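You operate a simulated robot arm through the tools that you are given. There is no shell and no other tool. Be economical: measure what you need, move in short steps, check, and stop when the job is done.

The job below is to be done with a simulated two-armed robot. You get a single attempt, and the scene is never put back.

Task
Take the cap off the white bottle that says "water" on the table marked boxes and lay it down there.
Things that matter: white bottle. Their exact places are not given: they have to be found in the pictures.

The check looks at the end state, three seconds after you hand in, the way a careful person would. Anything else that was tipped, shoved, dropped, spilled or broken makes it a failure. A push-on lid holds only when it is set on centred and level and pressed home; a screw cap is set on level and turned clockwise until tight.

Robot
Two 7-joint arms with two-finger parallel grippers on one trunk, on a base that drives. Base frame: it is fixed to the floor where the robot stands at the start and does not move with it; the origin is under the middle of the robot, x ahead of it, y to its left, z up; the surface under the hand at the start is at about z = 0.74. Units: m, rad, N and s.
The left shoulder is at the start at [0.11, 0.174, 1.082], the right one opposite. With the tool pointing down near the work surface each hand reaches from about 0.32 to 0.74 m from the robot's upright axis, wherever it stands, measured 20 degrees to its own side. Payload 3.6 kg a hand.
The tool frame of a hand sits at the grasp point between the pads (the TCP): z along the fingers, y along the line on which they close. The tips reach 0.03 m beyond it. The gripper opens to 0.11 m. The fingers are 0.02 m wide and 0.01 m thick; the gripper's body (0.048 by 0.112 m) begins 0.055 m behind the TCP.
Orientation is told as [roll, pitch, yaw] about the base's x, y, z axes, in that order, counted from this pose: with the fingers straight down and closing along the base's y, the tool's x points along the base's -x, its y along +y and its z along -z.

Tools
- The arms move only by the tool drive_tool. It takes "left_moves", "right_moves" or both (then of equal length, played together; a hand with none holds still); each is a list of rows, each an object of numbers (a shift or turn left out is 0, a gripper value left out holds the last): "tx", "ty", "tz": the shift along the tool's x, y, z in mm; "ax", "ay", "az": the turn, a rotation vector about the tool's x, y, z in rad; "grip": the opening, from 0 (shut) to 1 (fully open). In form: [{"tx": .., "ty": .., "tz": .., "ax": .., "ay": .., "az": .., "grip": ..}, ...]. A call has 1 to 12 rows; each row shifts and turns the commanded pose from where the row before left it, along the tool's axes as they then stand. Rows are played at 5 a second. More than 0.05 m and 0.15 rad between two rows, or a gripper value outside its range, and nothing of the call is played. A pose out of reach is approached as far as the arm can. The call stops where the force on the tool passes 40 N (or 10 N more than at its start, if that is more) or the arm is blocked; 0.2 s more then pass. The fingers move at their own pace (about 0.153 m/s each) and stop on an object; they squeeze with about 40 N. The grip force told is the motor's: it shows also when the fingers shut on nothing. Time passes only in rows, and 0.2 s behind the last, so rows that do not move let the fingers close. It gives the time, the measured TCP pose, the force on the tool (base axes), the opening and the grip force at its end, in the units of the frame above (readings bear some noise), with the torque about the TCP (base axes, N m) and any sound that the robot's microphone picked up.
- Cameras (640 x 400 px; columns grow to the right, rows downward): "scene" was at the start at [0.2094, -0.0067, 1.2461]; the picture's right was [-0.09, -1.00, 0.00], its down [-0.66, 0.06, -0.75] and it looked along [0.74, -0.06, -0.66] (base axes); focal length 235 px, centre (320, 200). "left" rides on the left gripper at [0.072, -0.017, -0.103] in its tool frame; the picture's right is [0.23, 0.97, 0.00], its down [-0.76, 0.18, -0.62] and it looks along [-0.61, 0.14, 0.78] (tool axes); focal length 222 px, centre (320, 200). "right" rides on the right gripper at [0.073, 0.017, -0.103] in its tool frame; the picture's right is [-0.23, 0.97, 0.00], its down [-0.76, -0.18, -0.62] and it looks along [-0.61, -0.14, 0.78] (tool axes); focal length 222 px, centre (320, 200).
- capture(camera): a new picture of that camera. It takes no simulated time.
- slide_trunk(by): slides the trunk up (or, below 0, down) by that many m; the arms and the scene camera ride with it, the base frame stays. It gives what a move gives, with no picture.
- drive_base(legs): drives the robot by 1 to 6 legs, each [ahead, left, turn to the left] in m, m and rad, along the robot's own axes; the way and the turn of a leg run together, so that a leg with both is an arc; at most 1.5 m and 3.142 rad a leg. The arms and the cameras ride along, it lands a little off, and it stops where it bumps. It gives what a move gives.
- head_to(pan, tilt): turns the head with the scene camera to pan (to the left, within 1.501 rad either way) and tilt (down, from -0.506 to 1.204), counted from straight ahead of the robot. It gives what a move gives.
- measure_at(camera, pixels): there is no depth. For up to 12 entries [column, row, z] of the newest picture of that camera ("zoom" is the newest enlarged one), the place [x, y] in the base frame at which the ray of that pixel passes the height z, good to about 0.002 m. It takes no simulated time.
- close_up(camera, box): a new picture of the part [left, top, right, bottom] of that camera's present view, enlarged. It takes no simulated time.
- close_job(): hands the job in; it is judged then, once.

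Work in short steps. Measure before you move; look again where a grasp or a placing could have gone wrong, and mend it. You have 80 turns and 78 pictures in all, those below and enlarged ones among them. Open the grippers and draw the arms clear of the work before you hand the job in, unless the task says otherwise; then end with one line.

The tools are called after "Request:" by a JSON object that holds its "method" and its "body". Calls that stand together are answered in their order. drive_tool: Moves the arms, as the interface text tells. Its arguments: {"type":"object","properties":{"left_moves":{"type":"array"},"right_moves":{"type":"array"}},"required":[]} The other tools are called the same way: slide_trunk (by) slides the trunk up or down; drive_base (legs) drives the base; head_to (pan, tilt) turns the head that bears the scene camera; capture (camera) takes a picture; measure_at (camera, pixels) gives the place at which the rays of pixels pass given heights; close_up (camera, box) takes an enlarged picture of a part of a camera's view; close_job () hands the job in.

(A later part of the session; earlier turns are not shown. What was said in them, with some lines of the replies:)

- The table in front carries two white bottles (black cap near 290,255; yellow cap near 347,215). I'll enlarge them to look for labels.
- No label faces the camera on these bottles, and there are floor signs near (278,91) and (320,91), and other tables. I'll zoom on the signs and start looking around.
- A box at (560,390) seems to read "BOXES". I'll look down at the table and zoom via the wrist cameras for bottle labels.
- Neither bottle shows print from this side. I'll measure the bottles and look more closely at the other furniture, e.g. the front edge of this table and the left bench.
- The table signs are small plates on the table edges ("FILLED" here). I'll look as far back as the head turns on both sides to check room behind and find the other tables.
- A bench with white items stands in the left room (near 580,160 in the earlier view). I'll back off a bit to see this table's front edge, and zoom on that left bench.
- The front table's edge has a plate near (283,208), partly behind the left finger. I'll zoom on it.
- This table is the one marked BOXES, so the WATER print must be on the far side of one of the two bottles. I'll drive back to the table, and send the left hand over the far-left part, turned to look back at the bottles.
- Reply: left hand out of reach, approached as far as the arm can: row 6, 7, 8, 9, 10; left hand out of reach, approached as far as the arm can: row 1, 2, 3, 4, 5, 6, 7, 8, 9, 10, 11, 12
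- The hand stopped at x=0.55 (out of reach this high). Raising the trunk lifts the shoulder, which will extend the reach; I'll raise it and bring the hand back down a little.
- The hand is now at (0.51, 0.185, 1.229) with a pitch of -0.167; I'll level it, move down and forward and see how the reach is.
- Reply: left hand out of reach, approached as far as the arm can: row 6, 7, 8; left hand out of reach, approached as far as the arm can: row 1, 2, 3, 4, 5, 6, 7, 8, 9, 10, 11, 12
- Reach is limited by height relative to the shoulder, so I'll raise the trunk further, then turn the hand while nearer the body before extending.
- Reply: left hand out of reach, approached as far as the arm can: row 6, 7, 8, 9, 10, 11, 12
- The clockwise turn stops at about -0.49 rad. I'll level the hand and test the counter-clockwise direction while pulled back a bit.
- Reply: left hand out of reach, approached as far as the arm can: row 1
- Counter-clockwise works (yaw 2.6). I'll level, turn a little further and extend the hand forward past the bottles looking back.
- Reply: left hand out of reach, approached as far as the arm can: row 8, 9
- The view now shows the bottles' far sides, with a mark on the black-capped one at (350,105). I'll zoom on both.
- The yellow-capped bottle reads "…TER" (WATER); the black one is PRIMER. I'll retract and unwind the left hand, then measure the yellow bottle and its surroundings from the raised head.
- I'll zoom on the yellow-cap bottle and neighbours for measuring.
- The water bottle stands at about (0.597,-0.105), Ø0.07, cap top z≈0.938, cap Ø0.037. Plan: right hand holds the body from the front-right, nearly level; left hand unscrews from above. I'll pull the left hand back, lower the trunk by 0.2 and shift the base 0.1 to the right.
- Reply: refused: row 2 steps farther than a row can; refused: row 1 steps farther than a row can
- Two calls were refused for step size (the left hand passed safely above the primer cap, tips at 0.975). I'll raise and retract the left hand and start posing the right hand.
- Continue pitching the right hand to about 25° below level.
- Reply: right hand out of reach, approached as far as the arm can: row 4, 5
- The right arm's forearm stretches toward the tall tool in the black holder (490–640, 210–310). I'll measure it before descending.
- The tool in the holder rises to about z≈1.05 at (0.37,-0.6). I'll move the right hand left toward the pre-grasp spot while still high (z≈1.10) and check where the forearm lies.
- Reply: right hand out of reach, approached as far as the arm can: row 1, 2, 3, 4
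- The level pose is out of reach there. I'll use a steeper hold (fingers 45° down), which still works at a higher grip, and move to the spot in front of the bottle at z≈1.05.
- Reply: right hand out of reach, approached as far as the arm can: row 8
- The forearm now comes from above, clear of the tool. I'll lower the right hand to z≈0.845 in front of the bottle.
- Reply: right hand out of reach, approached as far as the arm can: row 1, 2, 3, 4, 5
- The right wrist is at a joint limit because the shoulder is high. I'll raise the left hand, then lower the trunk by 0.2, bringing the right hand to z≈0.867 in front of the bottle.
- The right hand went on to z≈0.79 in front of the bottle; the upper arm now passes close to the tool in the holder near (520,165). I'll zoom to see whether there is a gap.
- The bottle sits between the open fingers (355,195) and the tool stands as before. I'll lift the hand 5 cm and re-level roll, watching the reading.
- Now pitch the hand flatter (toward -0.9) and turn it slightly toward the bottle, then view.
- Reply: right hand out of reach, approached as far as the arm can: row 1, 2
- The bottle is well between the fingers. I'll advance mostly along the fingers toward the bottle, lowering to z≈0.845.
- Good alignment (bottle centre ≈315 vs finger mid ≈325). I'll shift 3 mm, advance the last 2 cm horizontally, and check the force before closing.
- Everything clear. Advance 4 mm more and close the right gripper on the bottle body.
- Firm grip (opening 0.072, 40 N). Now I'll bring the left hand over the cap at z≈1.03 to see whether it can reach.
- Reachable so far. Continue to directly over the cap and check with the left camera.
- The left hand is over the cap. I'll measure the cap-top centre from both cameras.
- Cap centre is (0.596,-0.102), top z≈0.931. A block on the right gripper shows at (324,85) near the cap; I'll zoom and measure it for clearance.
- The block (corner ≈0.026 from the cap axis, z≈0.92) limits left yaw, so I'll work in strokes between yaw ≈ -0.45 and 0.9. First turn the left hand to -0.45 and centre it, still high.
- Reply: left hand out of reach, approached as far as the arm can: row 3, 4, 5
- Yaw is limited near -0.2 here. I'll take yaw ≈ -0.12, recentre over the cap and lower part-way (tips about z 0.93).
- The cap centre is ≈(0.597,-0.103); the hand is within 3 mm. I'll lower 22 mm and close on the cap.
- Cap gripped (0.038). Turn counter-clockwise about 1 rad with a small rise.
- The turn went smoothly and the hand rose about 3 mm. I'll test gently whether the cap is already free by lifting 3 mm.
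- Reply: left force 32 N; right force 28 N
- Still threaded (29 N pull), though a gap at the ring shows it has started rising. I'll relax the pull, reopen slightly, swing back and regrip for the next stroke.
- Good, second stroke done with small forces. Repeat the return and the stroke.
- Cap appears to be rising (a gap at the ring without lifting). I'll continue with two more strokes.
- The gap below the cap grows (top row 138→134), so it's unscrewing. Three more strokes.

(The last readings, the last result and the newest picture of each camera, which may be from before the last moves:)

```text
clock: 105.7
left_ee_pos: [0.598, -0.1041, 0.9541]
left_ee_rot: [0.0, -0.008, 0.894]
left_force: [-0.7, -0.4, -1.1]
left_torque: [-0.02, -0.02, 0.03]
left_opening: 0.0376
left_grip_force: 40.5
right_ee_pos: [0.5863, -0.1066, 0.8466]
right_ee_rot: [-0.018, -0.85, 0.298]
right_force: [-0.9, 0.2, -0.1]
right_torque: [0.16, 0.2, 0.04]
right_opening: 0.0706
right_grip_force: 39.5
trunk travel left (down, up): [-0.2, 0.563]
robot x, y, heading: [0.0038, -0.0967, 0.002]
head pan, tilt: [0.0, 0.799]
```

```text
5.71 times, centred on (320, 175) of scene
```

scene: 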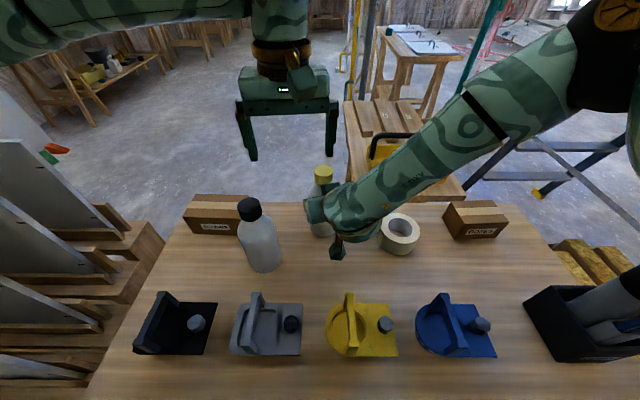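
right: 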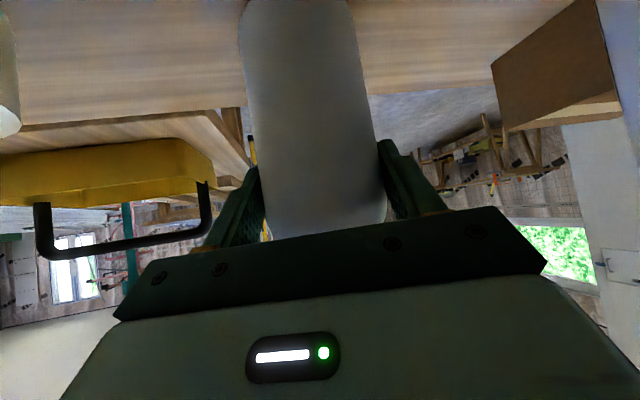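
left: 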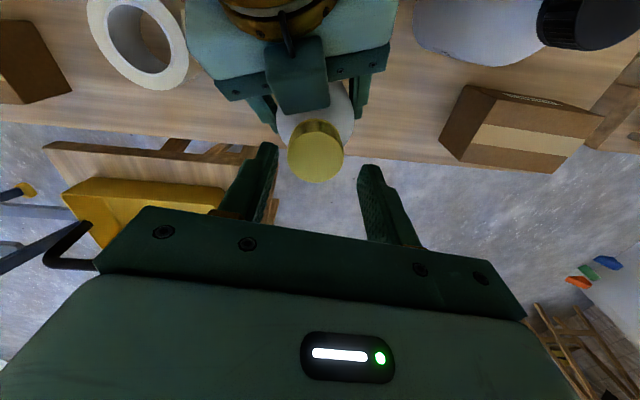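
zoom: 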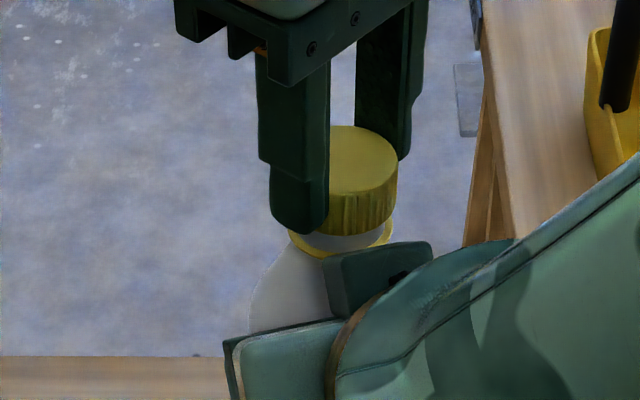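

The cap is free (forces ≈0). I'll lift it straight up, then look at the free table patch left-front for laying it down.

Request:
{"method": "drive_tool", "body": {"left_moves": [{"tz": -15}, {"tz": -25}, {"tz": -35}, {"tz": -35}, {}]}}

Request:
{"method": "capture", "body": {"camera": "scene"}}

Request:
{"method": "measure_at", "body": {"camera": "scene", "pixels": [[200, 265, 0.74], [190, 235, 0.74], [240, 235, 0.74], [160, 295, 0.79], [210, 305, 0.74], [245, 265, 0.74], [255, 295, 0.82], [150, 265, 0.74]]}}

```text
clock: 106.9
left_ee_pos: [0.5977, -0.1022, 1.0648]
left_ee_rot: [-0.001, -0.007, 0.895]
left_force: [-0.6, -0.4, 0.6]
left_torque: [0.0, -0.01, 0.0]
left_opening: 0.0376
left_grip_force: 39.9
right_ee_pos: [0.5866, -0.1063, 0.8464]
right_ee_rot: [-0.017, -0.85, 0.298]
right_force: [-0.9, -1.2, -0.4]
right_torque: [0.01, 0.23, 0.06]
right_opening: 0.0706
right_grip_force: 39.8
trunk travel left (down, up): [-0.2, 0.563]
robot x, y, heading: [0.005, -0.0983, 0.007]
head pan, tilt: [0.0, 0.799]
```

```text
20 pictures are left
```

scene: 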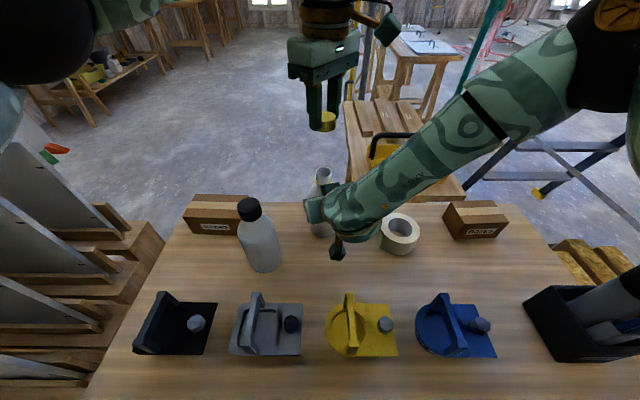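

```text
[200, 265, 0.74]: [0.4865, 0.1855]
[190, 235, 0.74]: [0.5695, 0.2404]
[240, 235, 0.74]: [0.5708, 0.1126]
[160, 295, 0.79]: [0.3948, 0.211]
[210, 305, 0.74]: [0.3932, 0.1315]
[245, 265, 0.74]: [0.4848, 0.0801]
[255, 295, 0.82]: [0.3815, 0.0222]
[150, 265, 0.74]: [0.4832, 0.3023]
```

The cap is off in the left hand. Free patch at (0.48,0.165), between the box front (x 0.57) and the suction cups (x<0.40). I'll turn the hand back and carry the cap there high.

Request:
{"method": "drive_tool", "body": {"left_moves": [{"az": 0.1325}, {"az": 0.1325}, {"az": 0.1325}, {"az": 0.1325}, {"az": 0.1325}, {"az": 0.1325}]}}

Request:
{"method": "drive_tool", "body": {"left_moves": [{"tx": 13, "ty": 39.6}, {"tx": 13, "ty": 39.6}, {"tx": 13, "ty": 39.6}, {"tx": 13, "ty": 39.6}, {"tx": 13, "ty": 39.6}, {"tx": 13, "ty": 39.6}, {"tx": 13, "ty": 39.6}, {}]}}

Request:
{"method": "capture", "body": {"camera": "left"}}

```text
clock: 108.3
left_ee_pos: [0.5988, -0.1041, 1.0638]
left_ee_rot: [0.006, -0.005, 0.097]
left_force: [1.5, 0.2, 1.0]
left_torque: [-0.01, -0.02, 0.0]
left_opening: 0.0375
left_grip_force: 40.4
right_ee_pos: [0.5858, -0.1086, 0.8465]
right_ee_rot: [-0.018, -0.849, 0.299]
right_force: [-2.1, -1.8, 0.4]
right_torque: [0.01, 0.2, 0.03]
right_opening: 0.0703
right_grip_force: 39.7
trunk travel left (down, up): [-0.2, 0.563]
robot x, y, heading: [0.0091, -0.0994, 0.006]
head pan, tilt: [0.0, 0.799]
```

```text
clock: 110.1
left_ee_pos: [0.4779, 0.1613, 1.0646]
left_ee_rot: [0.006, -0.003, 0.1]
left_force: [0.0, -0.3, -0.3]
left_torque: [0.02, 0.01, -0.04]
left_opening: 0.0376
left_grip_force: 40.5
right_ee_pos: [0.585, -0.1077, 0.8461]
right_ee_rot: [-0.018, -0.85, 0.299]
right_force: [0.1, -0.7, 0.6]
right_torque: [0.12, 0.13, 0.05]
right_opening: 0.0704
right_grip_force: 40.5
trunk travel left (down, up): [-0.2, 0.563]
robot x, y, heading: [0.007, -0.099, 0.004]
head pan, tilt: [0.0, 0.799]
```

```text
19 pictures are left
```

left: 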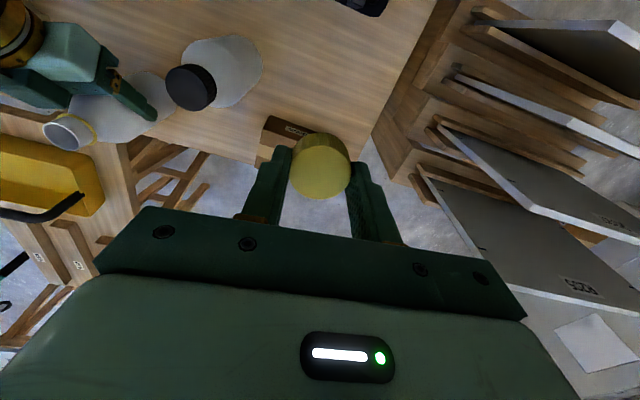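

I'll lower half-way and check the left arm against the sheet rack.

Request:
{"method": "drive_tool", "body": {"left_moves": [{"tz": 45}, {"tz": 45}, {"tz": 45}, {}]}}

Request:
{"method": "head_to", "body": {"pan": 0.6, "tilt": 0.8}}

Request:
{"method": "capture", "body": {"camera": "scene"}}

```text
clock: 111.1
left_ee_pos: [0.4788, 0.1631, 0.9294]
left_ee_rot: [0.007, -0.004, 0.101]
left_force: [0.3, 0.4, 0.4]
left_torque: [0.03, -0.03, -0.02]
left_opening: 0.0376
left_grip_force: 40.1
right_ee_pos: [0.5855, -0.1074, 0.8449]
right_ee_rot: [-0.018, -0.849, 0.299]
right_force: [0.4, -0.1, -0.3]
right_torque: [0.09, 0.02, -0.02]
right_opening: 0.0702
right_grip_force: 39.9
trunk travel left (down, up): [-0.2, 0.563]
robot x, y, heading: [0.0062, -0.0948, 0.004]
head pan, tilt: [0.0, 0.799]
```

```text
clock: 112.1
left_ee_pos: [0.4805, 0.1628, 0.9288]
left_ee_rot: [0.006, -0.004, 0.101]
left_force: [0.9, 0.5, 0.5]
left_torque: [0.02, 0.02, 0.02]
left_opening: 0.0378
left_grip_force: 40.3
right_ee_pos: [0.5863, -0.1076, 0.8456]
right_ee_rot: [-0.018, -0.846, 0.298]
right_force: [2.4, 0.4, -0.2]
right_torque: [0.14, -0.08, -0.05]
right_opening: 0.0704
right_grip_force: 40.2
trunk travel left (down, up): [-0.2, 0.563]
robot x, y, heading: [0.0105, -0.1028, 0.005]
head pan, tilt: [0.6, 0.799]
```

```text
18 pictures are left
```

scene: 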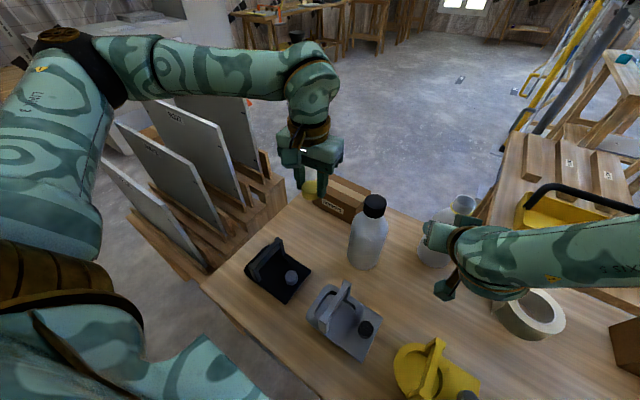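

I'll estimate sheet-top height from measurements before going down.

Request:
{"method": "measure_at", "body": {"camera": "scene", "pixels": [[217, 127, 0.85], [217, 127, 0.95], [217, 127, 1.05], [172, 145, 0.85], [172, 145, 0.95], [172, 145, 1.05], [243, 207, 0.74], [310, 85, 1.05], [310, 85, 1.1], [272, 185, 0.7], [210, 75, 1.1], [210, 75, 1.2]]}}

Request:
{"method": "close_up", "body": {"camera": "scene", "box": [60, 20, 380, 260]}}

```text
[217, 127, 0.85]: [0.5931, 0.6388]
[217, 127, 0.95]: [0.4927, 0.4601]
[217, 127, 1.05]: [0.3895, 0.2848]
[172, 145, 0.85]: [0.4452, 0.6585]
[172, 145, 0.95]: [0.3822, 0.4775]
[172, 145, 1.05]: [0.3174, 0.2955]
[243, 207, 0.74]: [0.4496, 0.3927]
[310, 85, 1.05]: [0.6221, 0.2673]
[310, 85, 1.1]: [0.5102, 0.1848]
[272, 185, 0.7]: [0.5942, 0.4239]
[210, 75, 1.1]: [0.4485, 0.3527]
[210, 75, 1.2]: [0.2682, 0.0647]
```

```text
1.67 times, centred on (220, 140) of scene
```

zoom: 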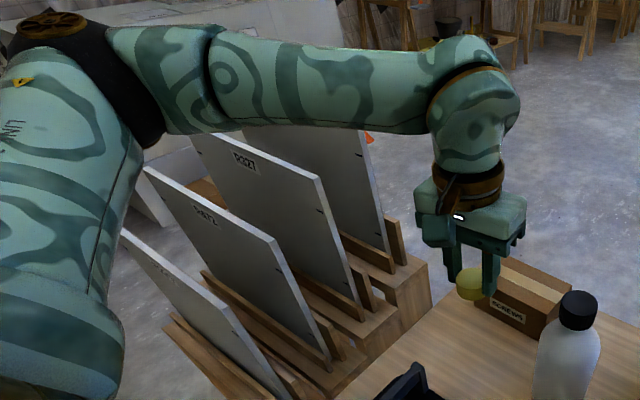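

Lowering here would bring the forearm onto the sheets (tops ≈0.99). I'll raise the left hand again, release the bottle with the right hand and back it out along its approach, and then raise the trunk so the left arm comes down steeply.

Request:
{"method": "drive_tool", "body": {"left_moves": [{"tz": -45}, {"tz": -45}, {"tz": -20}, {}], "right_moves": [{"grip": 0.72}, {"grip": 0.8}, {"grip": 1.0}, {}]}}

Request:
{"method": "capture", "body": {"camera": "right"}}

```text
clock: 113.1
left_ee_pos: [0.4796, 0.1628, 1.0399]
left_ee_rot: [0.005, -0.003, 0.101]
left_force: [0.8, 0.8, 0.2]
left_torque: [0.02, 0.0, -0.01]
left_opening: 0.0379
left_grip_force: 39.8
right_ee_pos: [0.5858, -0.1072, 0.8463]
right_ee_rot: [-0.017, -0.85, 0.299]
right_force: [0.0, 0.6, 0.3]
right_torque: [0.01, 0.0, -0.05]
right_opening: 0.1101
right_grip_force: 0.0
trunk travel left (down, up): [-0.2, 0.563]
robot x, y, heading: [0.0048, -0.0961, 0.009]
head pan, tilt: [0.6, 0.799]
```

```text
16 pictures are left
```

right: 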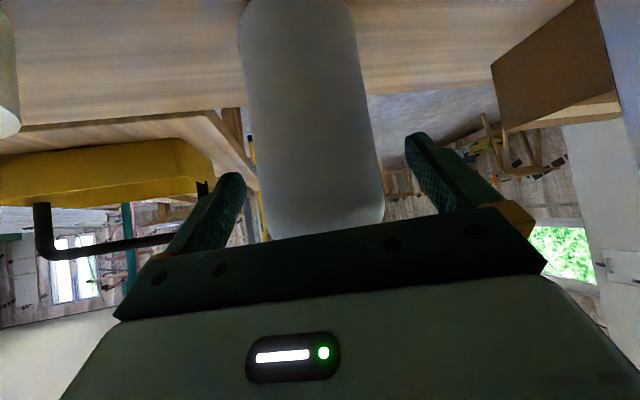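

The bottle stands upright and free. I'll back the right hand out along the approach path.

Request:
{"method": "drive_tool", "body": {"right_moves": [{"tx": 7, "tz": -8}, {"tx": 9, "tz": -10}, {"tx": 4.5, "tz": -30}, {"tx": 4.5, "tz": -30}, {}]}}

Request:
{"method": "head_to", "body": {"pan": -0.2, "tilt": 0.85}}

Request:
{"method": "capture", "body": {"camera": "scene"}}

```text
clock: 114.3
left_ee_pos: [0.4795, 0.1632, 1.0397]
left_ee_rot: [0.006, -0.004, 0.101]
left_force: [-0.2, -0.3, 0.4]
left_torque: [-0.04, 0.01, -0.01]
left_opening: 0.0376
left_grip_force: 39.9
right_ee_pos: [0.514, -0.1264, 0.8775]
right_ee_rot: [-0.022, -0.845, 0.299]
right_force: [0.0, 0.3, 0.3]
right_torque: [0.04, -0.02, 0.03]
right_opening: 0.11
right_grip_force: 0.0
trunk travel left (down, up): [-0.2, 0.563]
robot x, y, heading: [0.0077, -0.099, 0.007]
head pan, tilt: [0.6, 0.799]
```

```text
clock: 115.4
left_ee_pos: [0.4793, 0.1632, 1.0402]
left_ee_rot: [0.006, -0.004, 0.102]
left_force: [-0.5, -0.2, 0.1]
left_torque: [0.01, 0.0, -0.02]
left_opening: 0.0377
left_grip_force: 40.2
right_ee_pos: [0.5143, -0.1269, 0.8776]
right_ee_rot: [-0.023, -0.846, 0.296]
right_force: [-0.3, 0.5, 0.1]
right_torque: [-0.02, 0.02, -0.02]
right_opening: 0.1101
right_grip_force: 0.1
trunk travel left (down, up): [-0.2, 0.563]
robot x, y, heading: [0.0075, -0.0969, 0.003]
head pan, tilt: [-0.201, 0.85]
```

```text
15 pictures are left
```

scene: 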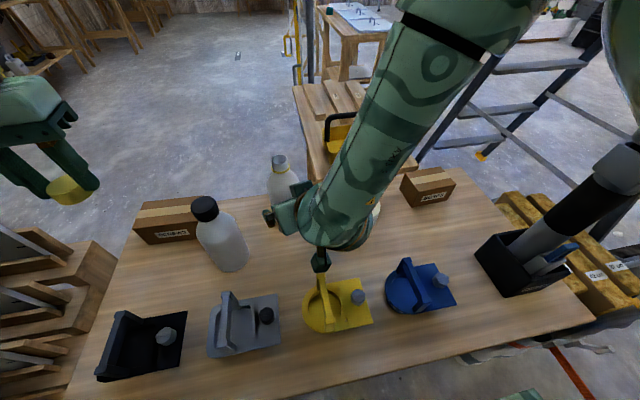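

Bottle is standing, cap still in the left hand. Raise the trunk by 0.25 (both hands go straight up, clear of the bottle).

Request:
{"method": "slide_trunk", "body": {"by": 0.25}}

Request:
{"method": "drive_tool", "body": {"left_moves": [{"tz": 45}, {"tz": 45}, {"tz": 45}, {"tz": 45}, {"tz": 45}, {"tz": 45}, {"tz": 45}, {}]}}

Request:
{"method": "head_to", "body": {"pan": 0.6, "tilt": 0.9}}

Request:
{"method": "capture", "body": {"camera": "scene"}}

```text
clock: 118.0
left_ee_pos: [0.4782, 0.1635, 1.2889]
left_ee_rot: [0.004, -0.004, 0.1]
left_force: [0.1, 0.6, -0.5]
left_torque: [0.02, 0.0, 0.01]
left_opening: 0.0378
left_grip_force: 40.4
right_ee_pos: [0.5144, -0.1283, 1.1289]
right_ee_rot: [-0.017, -0.849, 0.297]
right_force: [-0.2, 0.0, 0.2]
right_torque: [0.0, 0.01, 0.0]
right_opening: 0.11
right_grip_force: 0.1
trunk travel left (down, up): [-0.45, 0.313]
robot x, y, heading: [0.0054, -0.0993, 0.008]
head pan, tilt: [-0.201, 0.85]
```

```text
clock: 119.8
left_ee_pos: [0.4798, 0.1676, 0.9732]
left_ee_rot: [0.005, -0.005, 0.102]
left_force: [0.6, -0.6, -0.8]
left_torque: [-0.01, -0.01, -0.01]
left_opening: 0.0377
left_grip_force: 40.3
right_ee_pos: [0.5138, -0.1289, 1.1292]
right_ee_rot: [-0.016, -0.851, 0.297]
right_force: [-0.1, -0.5, 0.3]
right_torque: [0.01, 0.02, 0.01]
right_opening: 0.11
right_grip_force: 0.1
trunk travel left (down, up): [-0.45, 0.313]
robot x, y, heading: [0.0001, -0.0979, 0.009]
head pan, tilt: [-0.201, 0.85]
```

```text
clock: 120.9
left_ee_pos: [0.4805, 0.1675, 0.9747]
left_ee_rot: [0.006, -0.004, 0.102]
left_force: [0.4, 1.2, -0.7]
left_torque: [0.01, 0.01, 0.0]
left_opening: 0.0377
left_grip_force: 40.6
right_ee_pos: [0.5147, -0.1274, 1.1284]
right_ee_rot: [-0.018, -0.849, 0.299]
right_force: [0.1, -0.3, 0.3]
right_torque: [0.02, 0.0, -0.01]
right_opening: 0.11
right_grip_force: 0.2
trunk travel left (down, up): [-0.45, 0.313]
robot x, y, heading: [0.0043, -0.101, 0.006]
head pan, tilt: [0.6, 0.901]
```

```text
14 pictures are left
```

scene: 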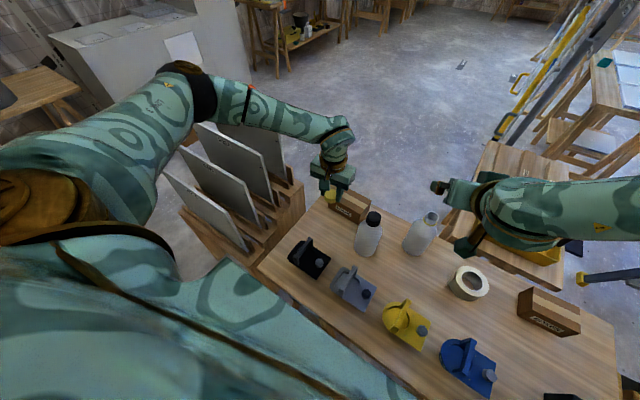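

The forearm still passes above the sheets; raising the trunk another 0.2 gives more clearance. I'll do that, lower the hand to the same height again and check.

Request:
{"method": "slide_trunk", "body": {"by": 0.2}}

Request:
{"method": "drive_tool", "body": {"left_moves": [{"ty": -30}, {"tz": 45}, {"tz": 45}, {"tz": 45}, {"tz": 45}, {"tz": 40}, {"tz": 40}, {}]}}

Request:
{"method": "capture", "body": {"camera": "scene"}}

Request:
{"method": "capture", "body": {"camera": "left"}}

```text
clock: 123.1
left_ee_pos: [0.4807, 0.1654, 1.1738]
left_ee_rot: [0.006, -0.003, 0.101]
left_force: [0.9, 0.5, -0.8]
left_torque: [0.0, 0.02, 0.01]
left_opening: 0.0376
left_grip_force: 40.0
right_ee_pos: [0.5143, -0.1285, 1.3288]
right_ee_rot: [-0.018, -0.851, 0.3]
right_force: [0.0, 0.2, 0.7]
right_torque: [-0.04, 0.0, -0.04]
right_opening: 0.1099
right_grip_force: 0.2
trunk travel left (down, up): [-0.65, 0.113]
robot x, y, heading: [0.0048, -0.0972, 0.005]
head pan, tilt: [0.6, 0.901]
```

```text
clock: 124.9
left_ee_pos: [0.4617, 0.1428, 0.932]
left_ee_rot: [0.004, -0.005, 0.102]
left_force: [0.4, 0.0, 0.3]
left_torque: [0.01, 0.01, 0.0]
left_opening: 0.0374
left_grip_force: 39.7
left hand out of reach, approached as far as the arm can: row 7
right_ee_pos: [0.514, -0.1271, 1.3294]
right_ee_rot: [-0.02, -0.85, 0.3]
right_force: [-0.7, 1.0, -0.2]
right_torque: [-0.02, -0.04, -0.02]
right_opening: 0.1101
right_grip_force: 0.0
trunk travel left (down, up): [-0.65, 0.113]
robot x, y, heading: [0.0067, -0.097, 0.005]
head pan, tilt: [0.6, 0.901]
```

```text
13 pictures are left
```

scene: 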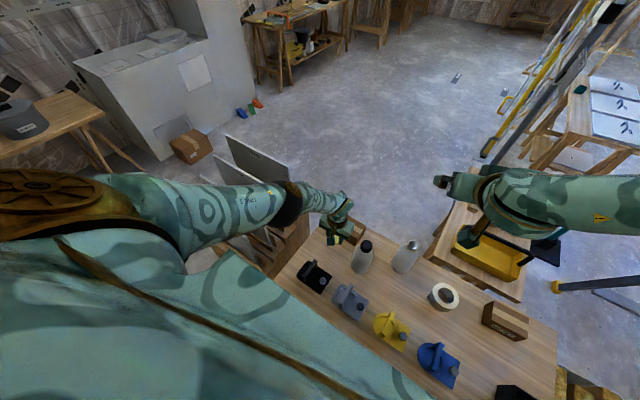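

```text
12 pictures are left
```

left: 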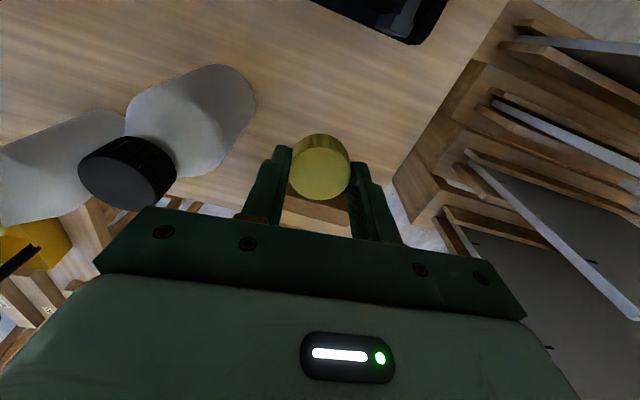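

The arm is now high above the sheets but at its lower limit. Lowering the trunk 0.13 carries the same posture down (hand to z≈0.80).

Request:
{"method": "slide_trunk", "body": {"by": -0.13}}

Request:
{"method": "capture", "body": {"camera": "scene"}}

```text
clock: 126.5
left_ee_pos: [0.4618, 0.1412, 0.8013]
left_ee_rot: [0.005, -0.005, 0.101]
left_force: [-0.5, 0.4, -0.1]
left_torque: [0.04, -0.03, 0.01]
left_opening: 0.0377
left_grip_force: 39.8
right_ee_pos: [0.514, -0.127, 1.2001]
right_ee_rot: [-0.019, -0.849, 0.301]
right_force: [0.5, 0.4, 0.5]
right_torque: [-0.01, -0.01, 0.03]
right_opening: 0.1099
right_grip_force: 0.0
trunk travel left (down, up): [-0.52, 0.243]
robot x, y, heading: [0.0024, -0.0971, 0.003]
head pan, tilt: [0.6, 0.901]
```

```text
11 pictures are left
```

scene: 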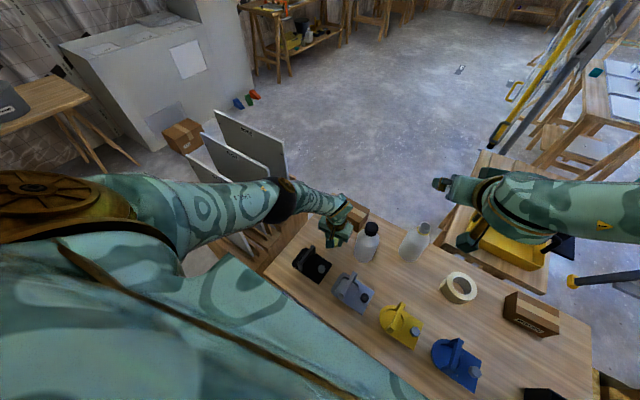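

Clear. Lower the trunk 2 cm more and view the cap's gap to the table.

Request:
{"method": "slide_trunk", "body": {"by": -0.02}}

Request:
{"method": "close_up", "body": {"camera": "scene", "box": [290, 180, 390, 260]}}

```text
clock: 127.2
left_ee_pos: [0.4625, 0.1397, 0.7822]
left_ee_rot: [0.005, -0.004, 0.102]
left_force: [0.2, -0.4, -0.7]
left_torque: [-0.02, 0.0, 0.02]
left_opening: 0.0376
left_grip_force: 40.0
right_ee_pos: [0.5133, -0.1273, 1.1788]
right_ee_rot: [-0.018, -0.849, 0.299]
right_force: [0.7, 0.4, 1.1]
right_torque: [0.02, -0.03, 0.02]
right_opening: 0.1098
right_grip_force: 0.1
trunk travel left (down, up): [-0.5, 0.263]
robot x, y, heading: [0.0059, -0.0988, 0.006]
head pan, tilt: [0.6, 0.901]
```

```text
5.00 times, centred on (340, 220) of scene
```

zoom: 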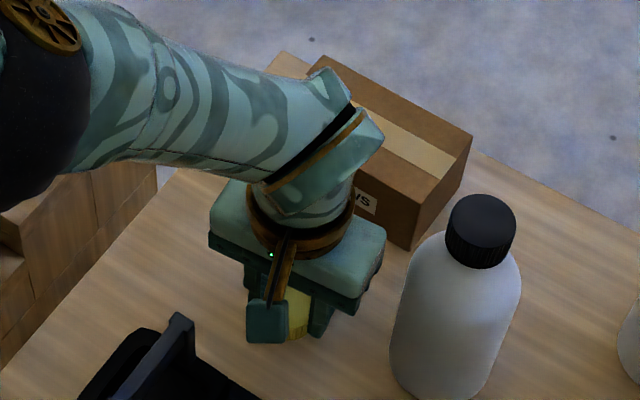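

Now lower in millimetre rows with force watch until contact.

Request:
{"method": "drive_tool", "body": {"left_moves": [{"tz": 2}, {"tz": 2}, {"tz": 2}, {"tz": 1.5}, {}]}}

```text
clock: 128.4
left_ee_pos: [0.4632, 0.1394, 0.7748]
left_ee_rot: [0.004, -0.006, 0.102]
left_force: [-1.0, 0.0, 19.8]
left_torque: [-0.13, 0.27, 0.01]
left_opening: 0.0378
left_grip_force: 40.0
right_ee_pos: [0.5127, -0.1291, 1.18]
right_ee_rot: [-0.018, -0.851, 0.299]
right_force: [0.1, 0.8, 0.1]
right_torque: [0.03, 0.01, 0.0]
right_opening: 0.1101
right_grip_force: 0.1
trunk travel left (down, up): [-0.5, 0.263]
robot x, y, heading: [0.0028, -0.1003, 0.005]
head pan, tilt: [0.6, 0.901]
```

Contact at z≈0.775 (about 20 N). I'll relax 1.5 mm, open gently, and rise straight up.

Request:
{"method": "drive_tool", "body": {"left_moves": [{"tz": -1.5}, {"grip": 0.45}, {"grip": 0.6}, {}, {"tz": -20}, {"tz": -40}, {"tz": -45}, {}]}}

Request:
{"method": "close_up", "body": {"camera": "scene", "box": [290, 180, 450, 300]}}

```text
clock: 130.2
left_ee_pos: [0.4627, 0.1403, 0.8835]
left_ee_rot: [0.005, -0.005, 0.101]
left_force: [-0.8, -0.1, 0.0]
left_torque: [0.02, 0.01, 0.03]
left_opening: 0.0662
left_grip_force: 0.1
right_ee_pos: [0.5143, -0.1278, 1.1785]
right_ee_rot: [-0.018, -0.849, 0.299]
right_force: [0.7, 0.2, 0.8]
right_torque: [0.06, 0.02, 0.0]
right_opening: 0.11
right_grip_force: 0.0
trunk travel left (down, up): [-0.5, 0.263]
robot x, y, heading: [0.0084, -0.0951, 0.008]
head pan, tilt: [0.6, 0.901]
```

```text
3.33 times, centred on (370, 240) of scene
```

zoom: 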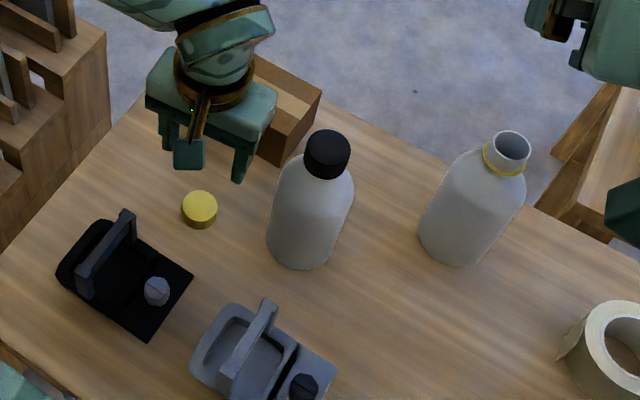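

The cap lies flat on the table, bottle open and upright, everything else standing. Raise the trunk to clear both arms, draw the left hand back, open it, and take a last look.

Request:
{"method": "slide_trunk", "body": {"by": 0.22}}

Request:
{"method": "drive_tool", "body": {"left_moves": [{"tz": -45, "grip": 1.0}, {"tz": -45}, {"tx": 40}, {"tx": 40}, {}]}}

Request:
{"method": "head_to", "body": {"pan": 0, "tilt": 0.95}}

Request:
{"method": "capture", "body": {"camera": "scene"}}

```text
clock: 132.5
left_ee_pos: [0.4643, 0.1399, 1.1006]
left_ee_rot: [0.005, -0.005, 0.102]
left_force: [-0.4, 0.0, -0.8]
left_torque: [-0.01, -0.01, -0.04]
left_opening: 0.066
left_grip_force: 0.1
right_ee_pos: [0.5137, -0.1274, 1.3996]
right_ee_rot: [-0.015, -0.849, 0.3]
right_force: [0.4, -0.1, 0.4]
right_torque: [-0.01, 0.01, 0.03]
right_opening: 0.1101
right_grip_force: 0.1
trunk travel left (down, up): [-0.72, 0.043]
robot x, y, heading: [0.0036, -0.0985, 0.008]
head pan, tilt: [0.6, 0.901]
```

```text
clock: 133.7
left_ee_pos: [0.3822, 0.1314, 1.1908]
left_ee_rot: [0.005, -0.003, 0.1]
left_force: [0.2, -0.6, -1.2]
left_torque: [-0.01, 0.03, 0.02]
left_opening: 0.1099
left_grip_force: 0.2
right_ee_pos: [0.5135, -0.1276, 1.398]
right_ee_rot: [-0.018, -0.849, 0.299]
right_force: [-0.1, 0.2, 1.0]
right_torque: [0.01, 0.01, 0.01]
right_opening: 0.1096
right_grip_force: 0.1
trunk travel left (down, up): [-0.72, 0.043]
robot x, y, heading: [0.007, -0.0974, 0.01]
head pan, tilt: [0.6, 0.901]
```

```text
clock: 134.7
left_ee_pos: [0.3825, 0.1312, 1.1914]
left_ee_rot: [0.005, -0.004, 0.101]
left_force: [0.0, -0.1, 0.6]
left_torque: [-0.03, -0.01, -0.02]
left_opening: 0.1102
left_grip_force: 0.0
right_ee_pos: [0.5141, -0.1267, 1.3984]
right_ee_rot: [-0.017, -0.851, 0.298]
right_force: [-0.5, 0.8, 0.7]
right_torque: [0.02, 0.0, 0.0]
right_opening: 0.1098
right_grip_force: 0.1
trunk travel left (down, up): [-0.72, 0.043]
robot x, y, heading: [0.0058, -0.1011, 0.006]
head pan, tilt: [0.0, 0.949]
```

```text
8 pictures are left
```

scene: 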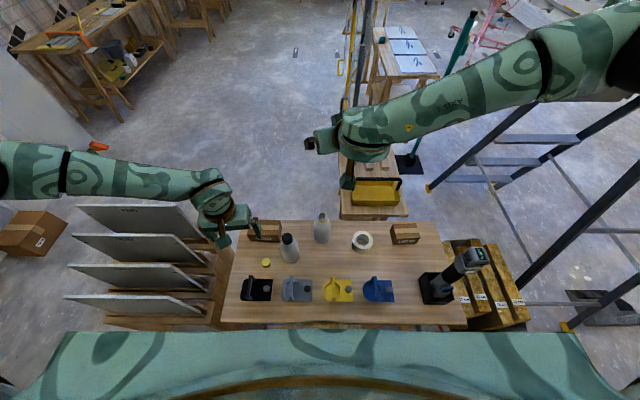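

The cap is on the table at (265,262), the water bottle is upright and open, and the neighbouring objects look undisturbed. Both arms are clear and the grippers open, so I'm handing in.

Request:
{"method": "close_job", "body": {}}

```text
The job is handed in.
```

I unscrewed the yellow cap from the white "water" bottle and laid it flat on the table marked BOXES; the open bottle is still standing upright and nothing else looked disturbed in the last picture.
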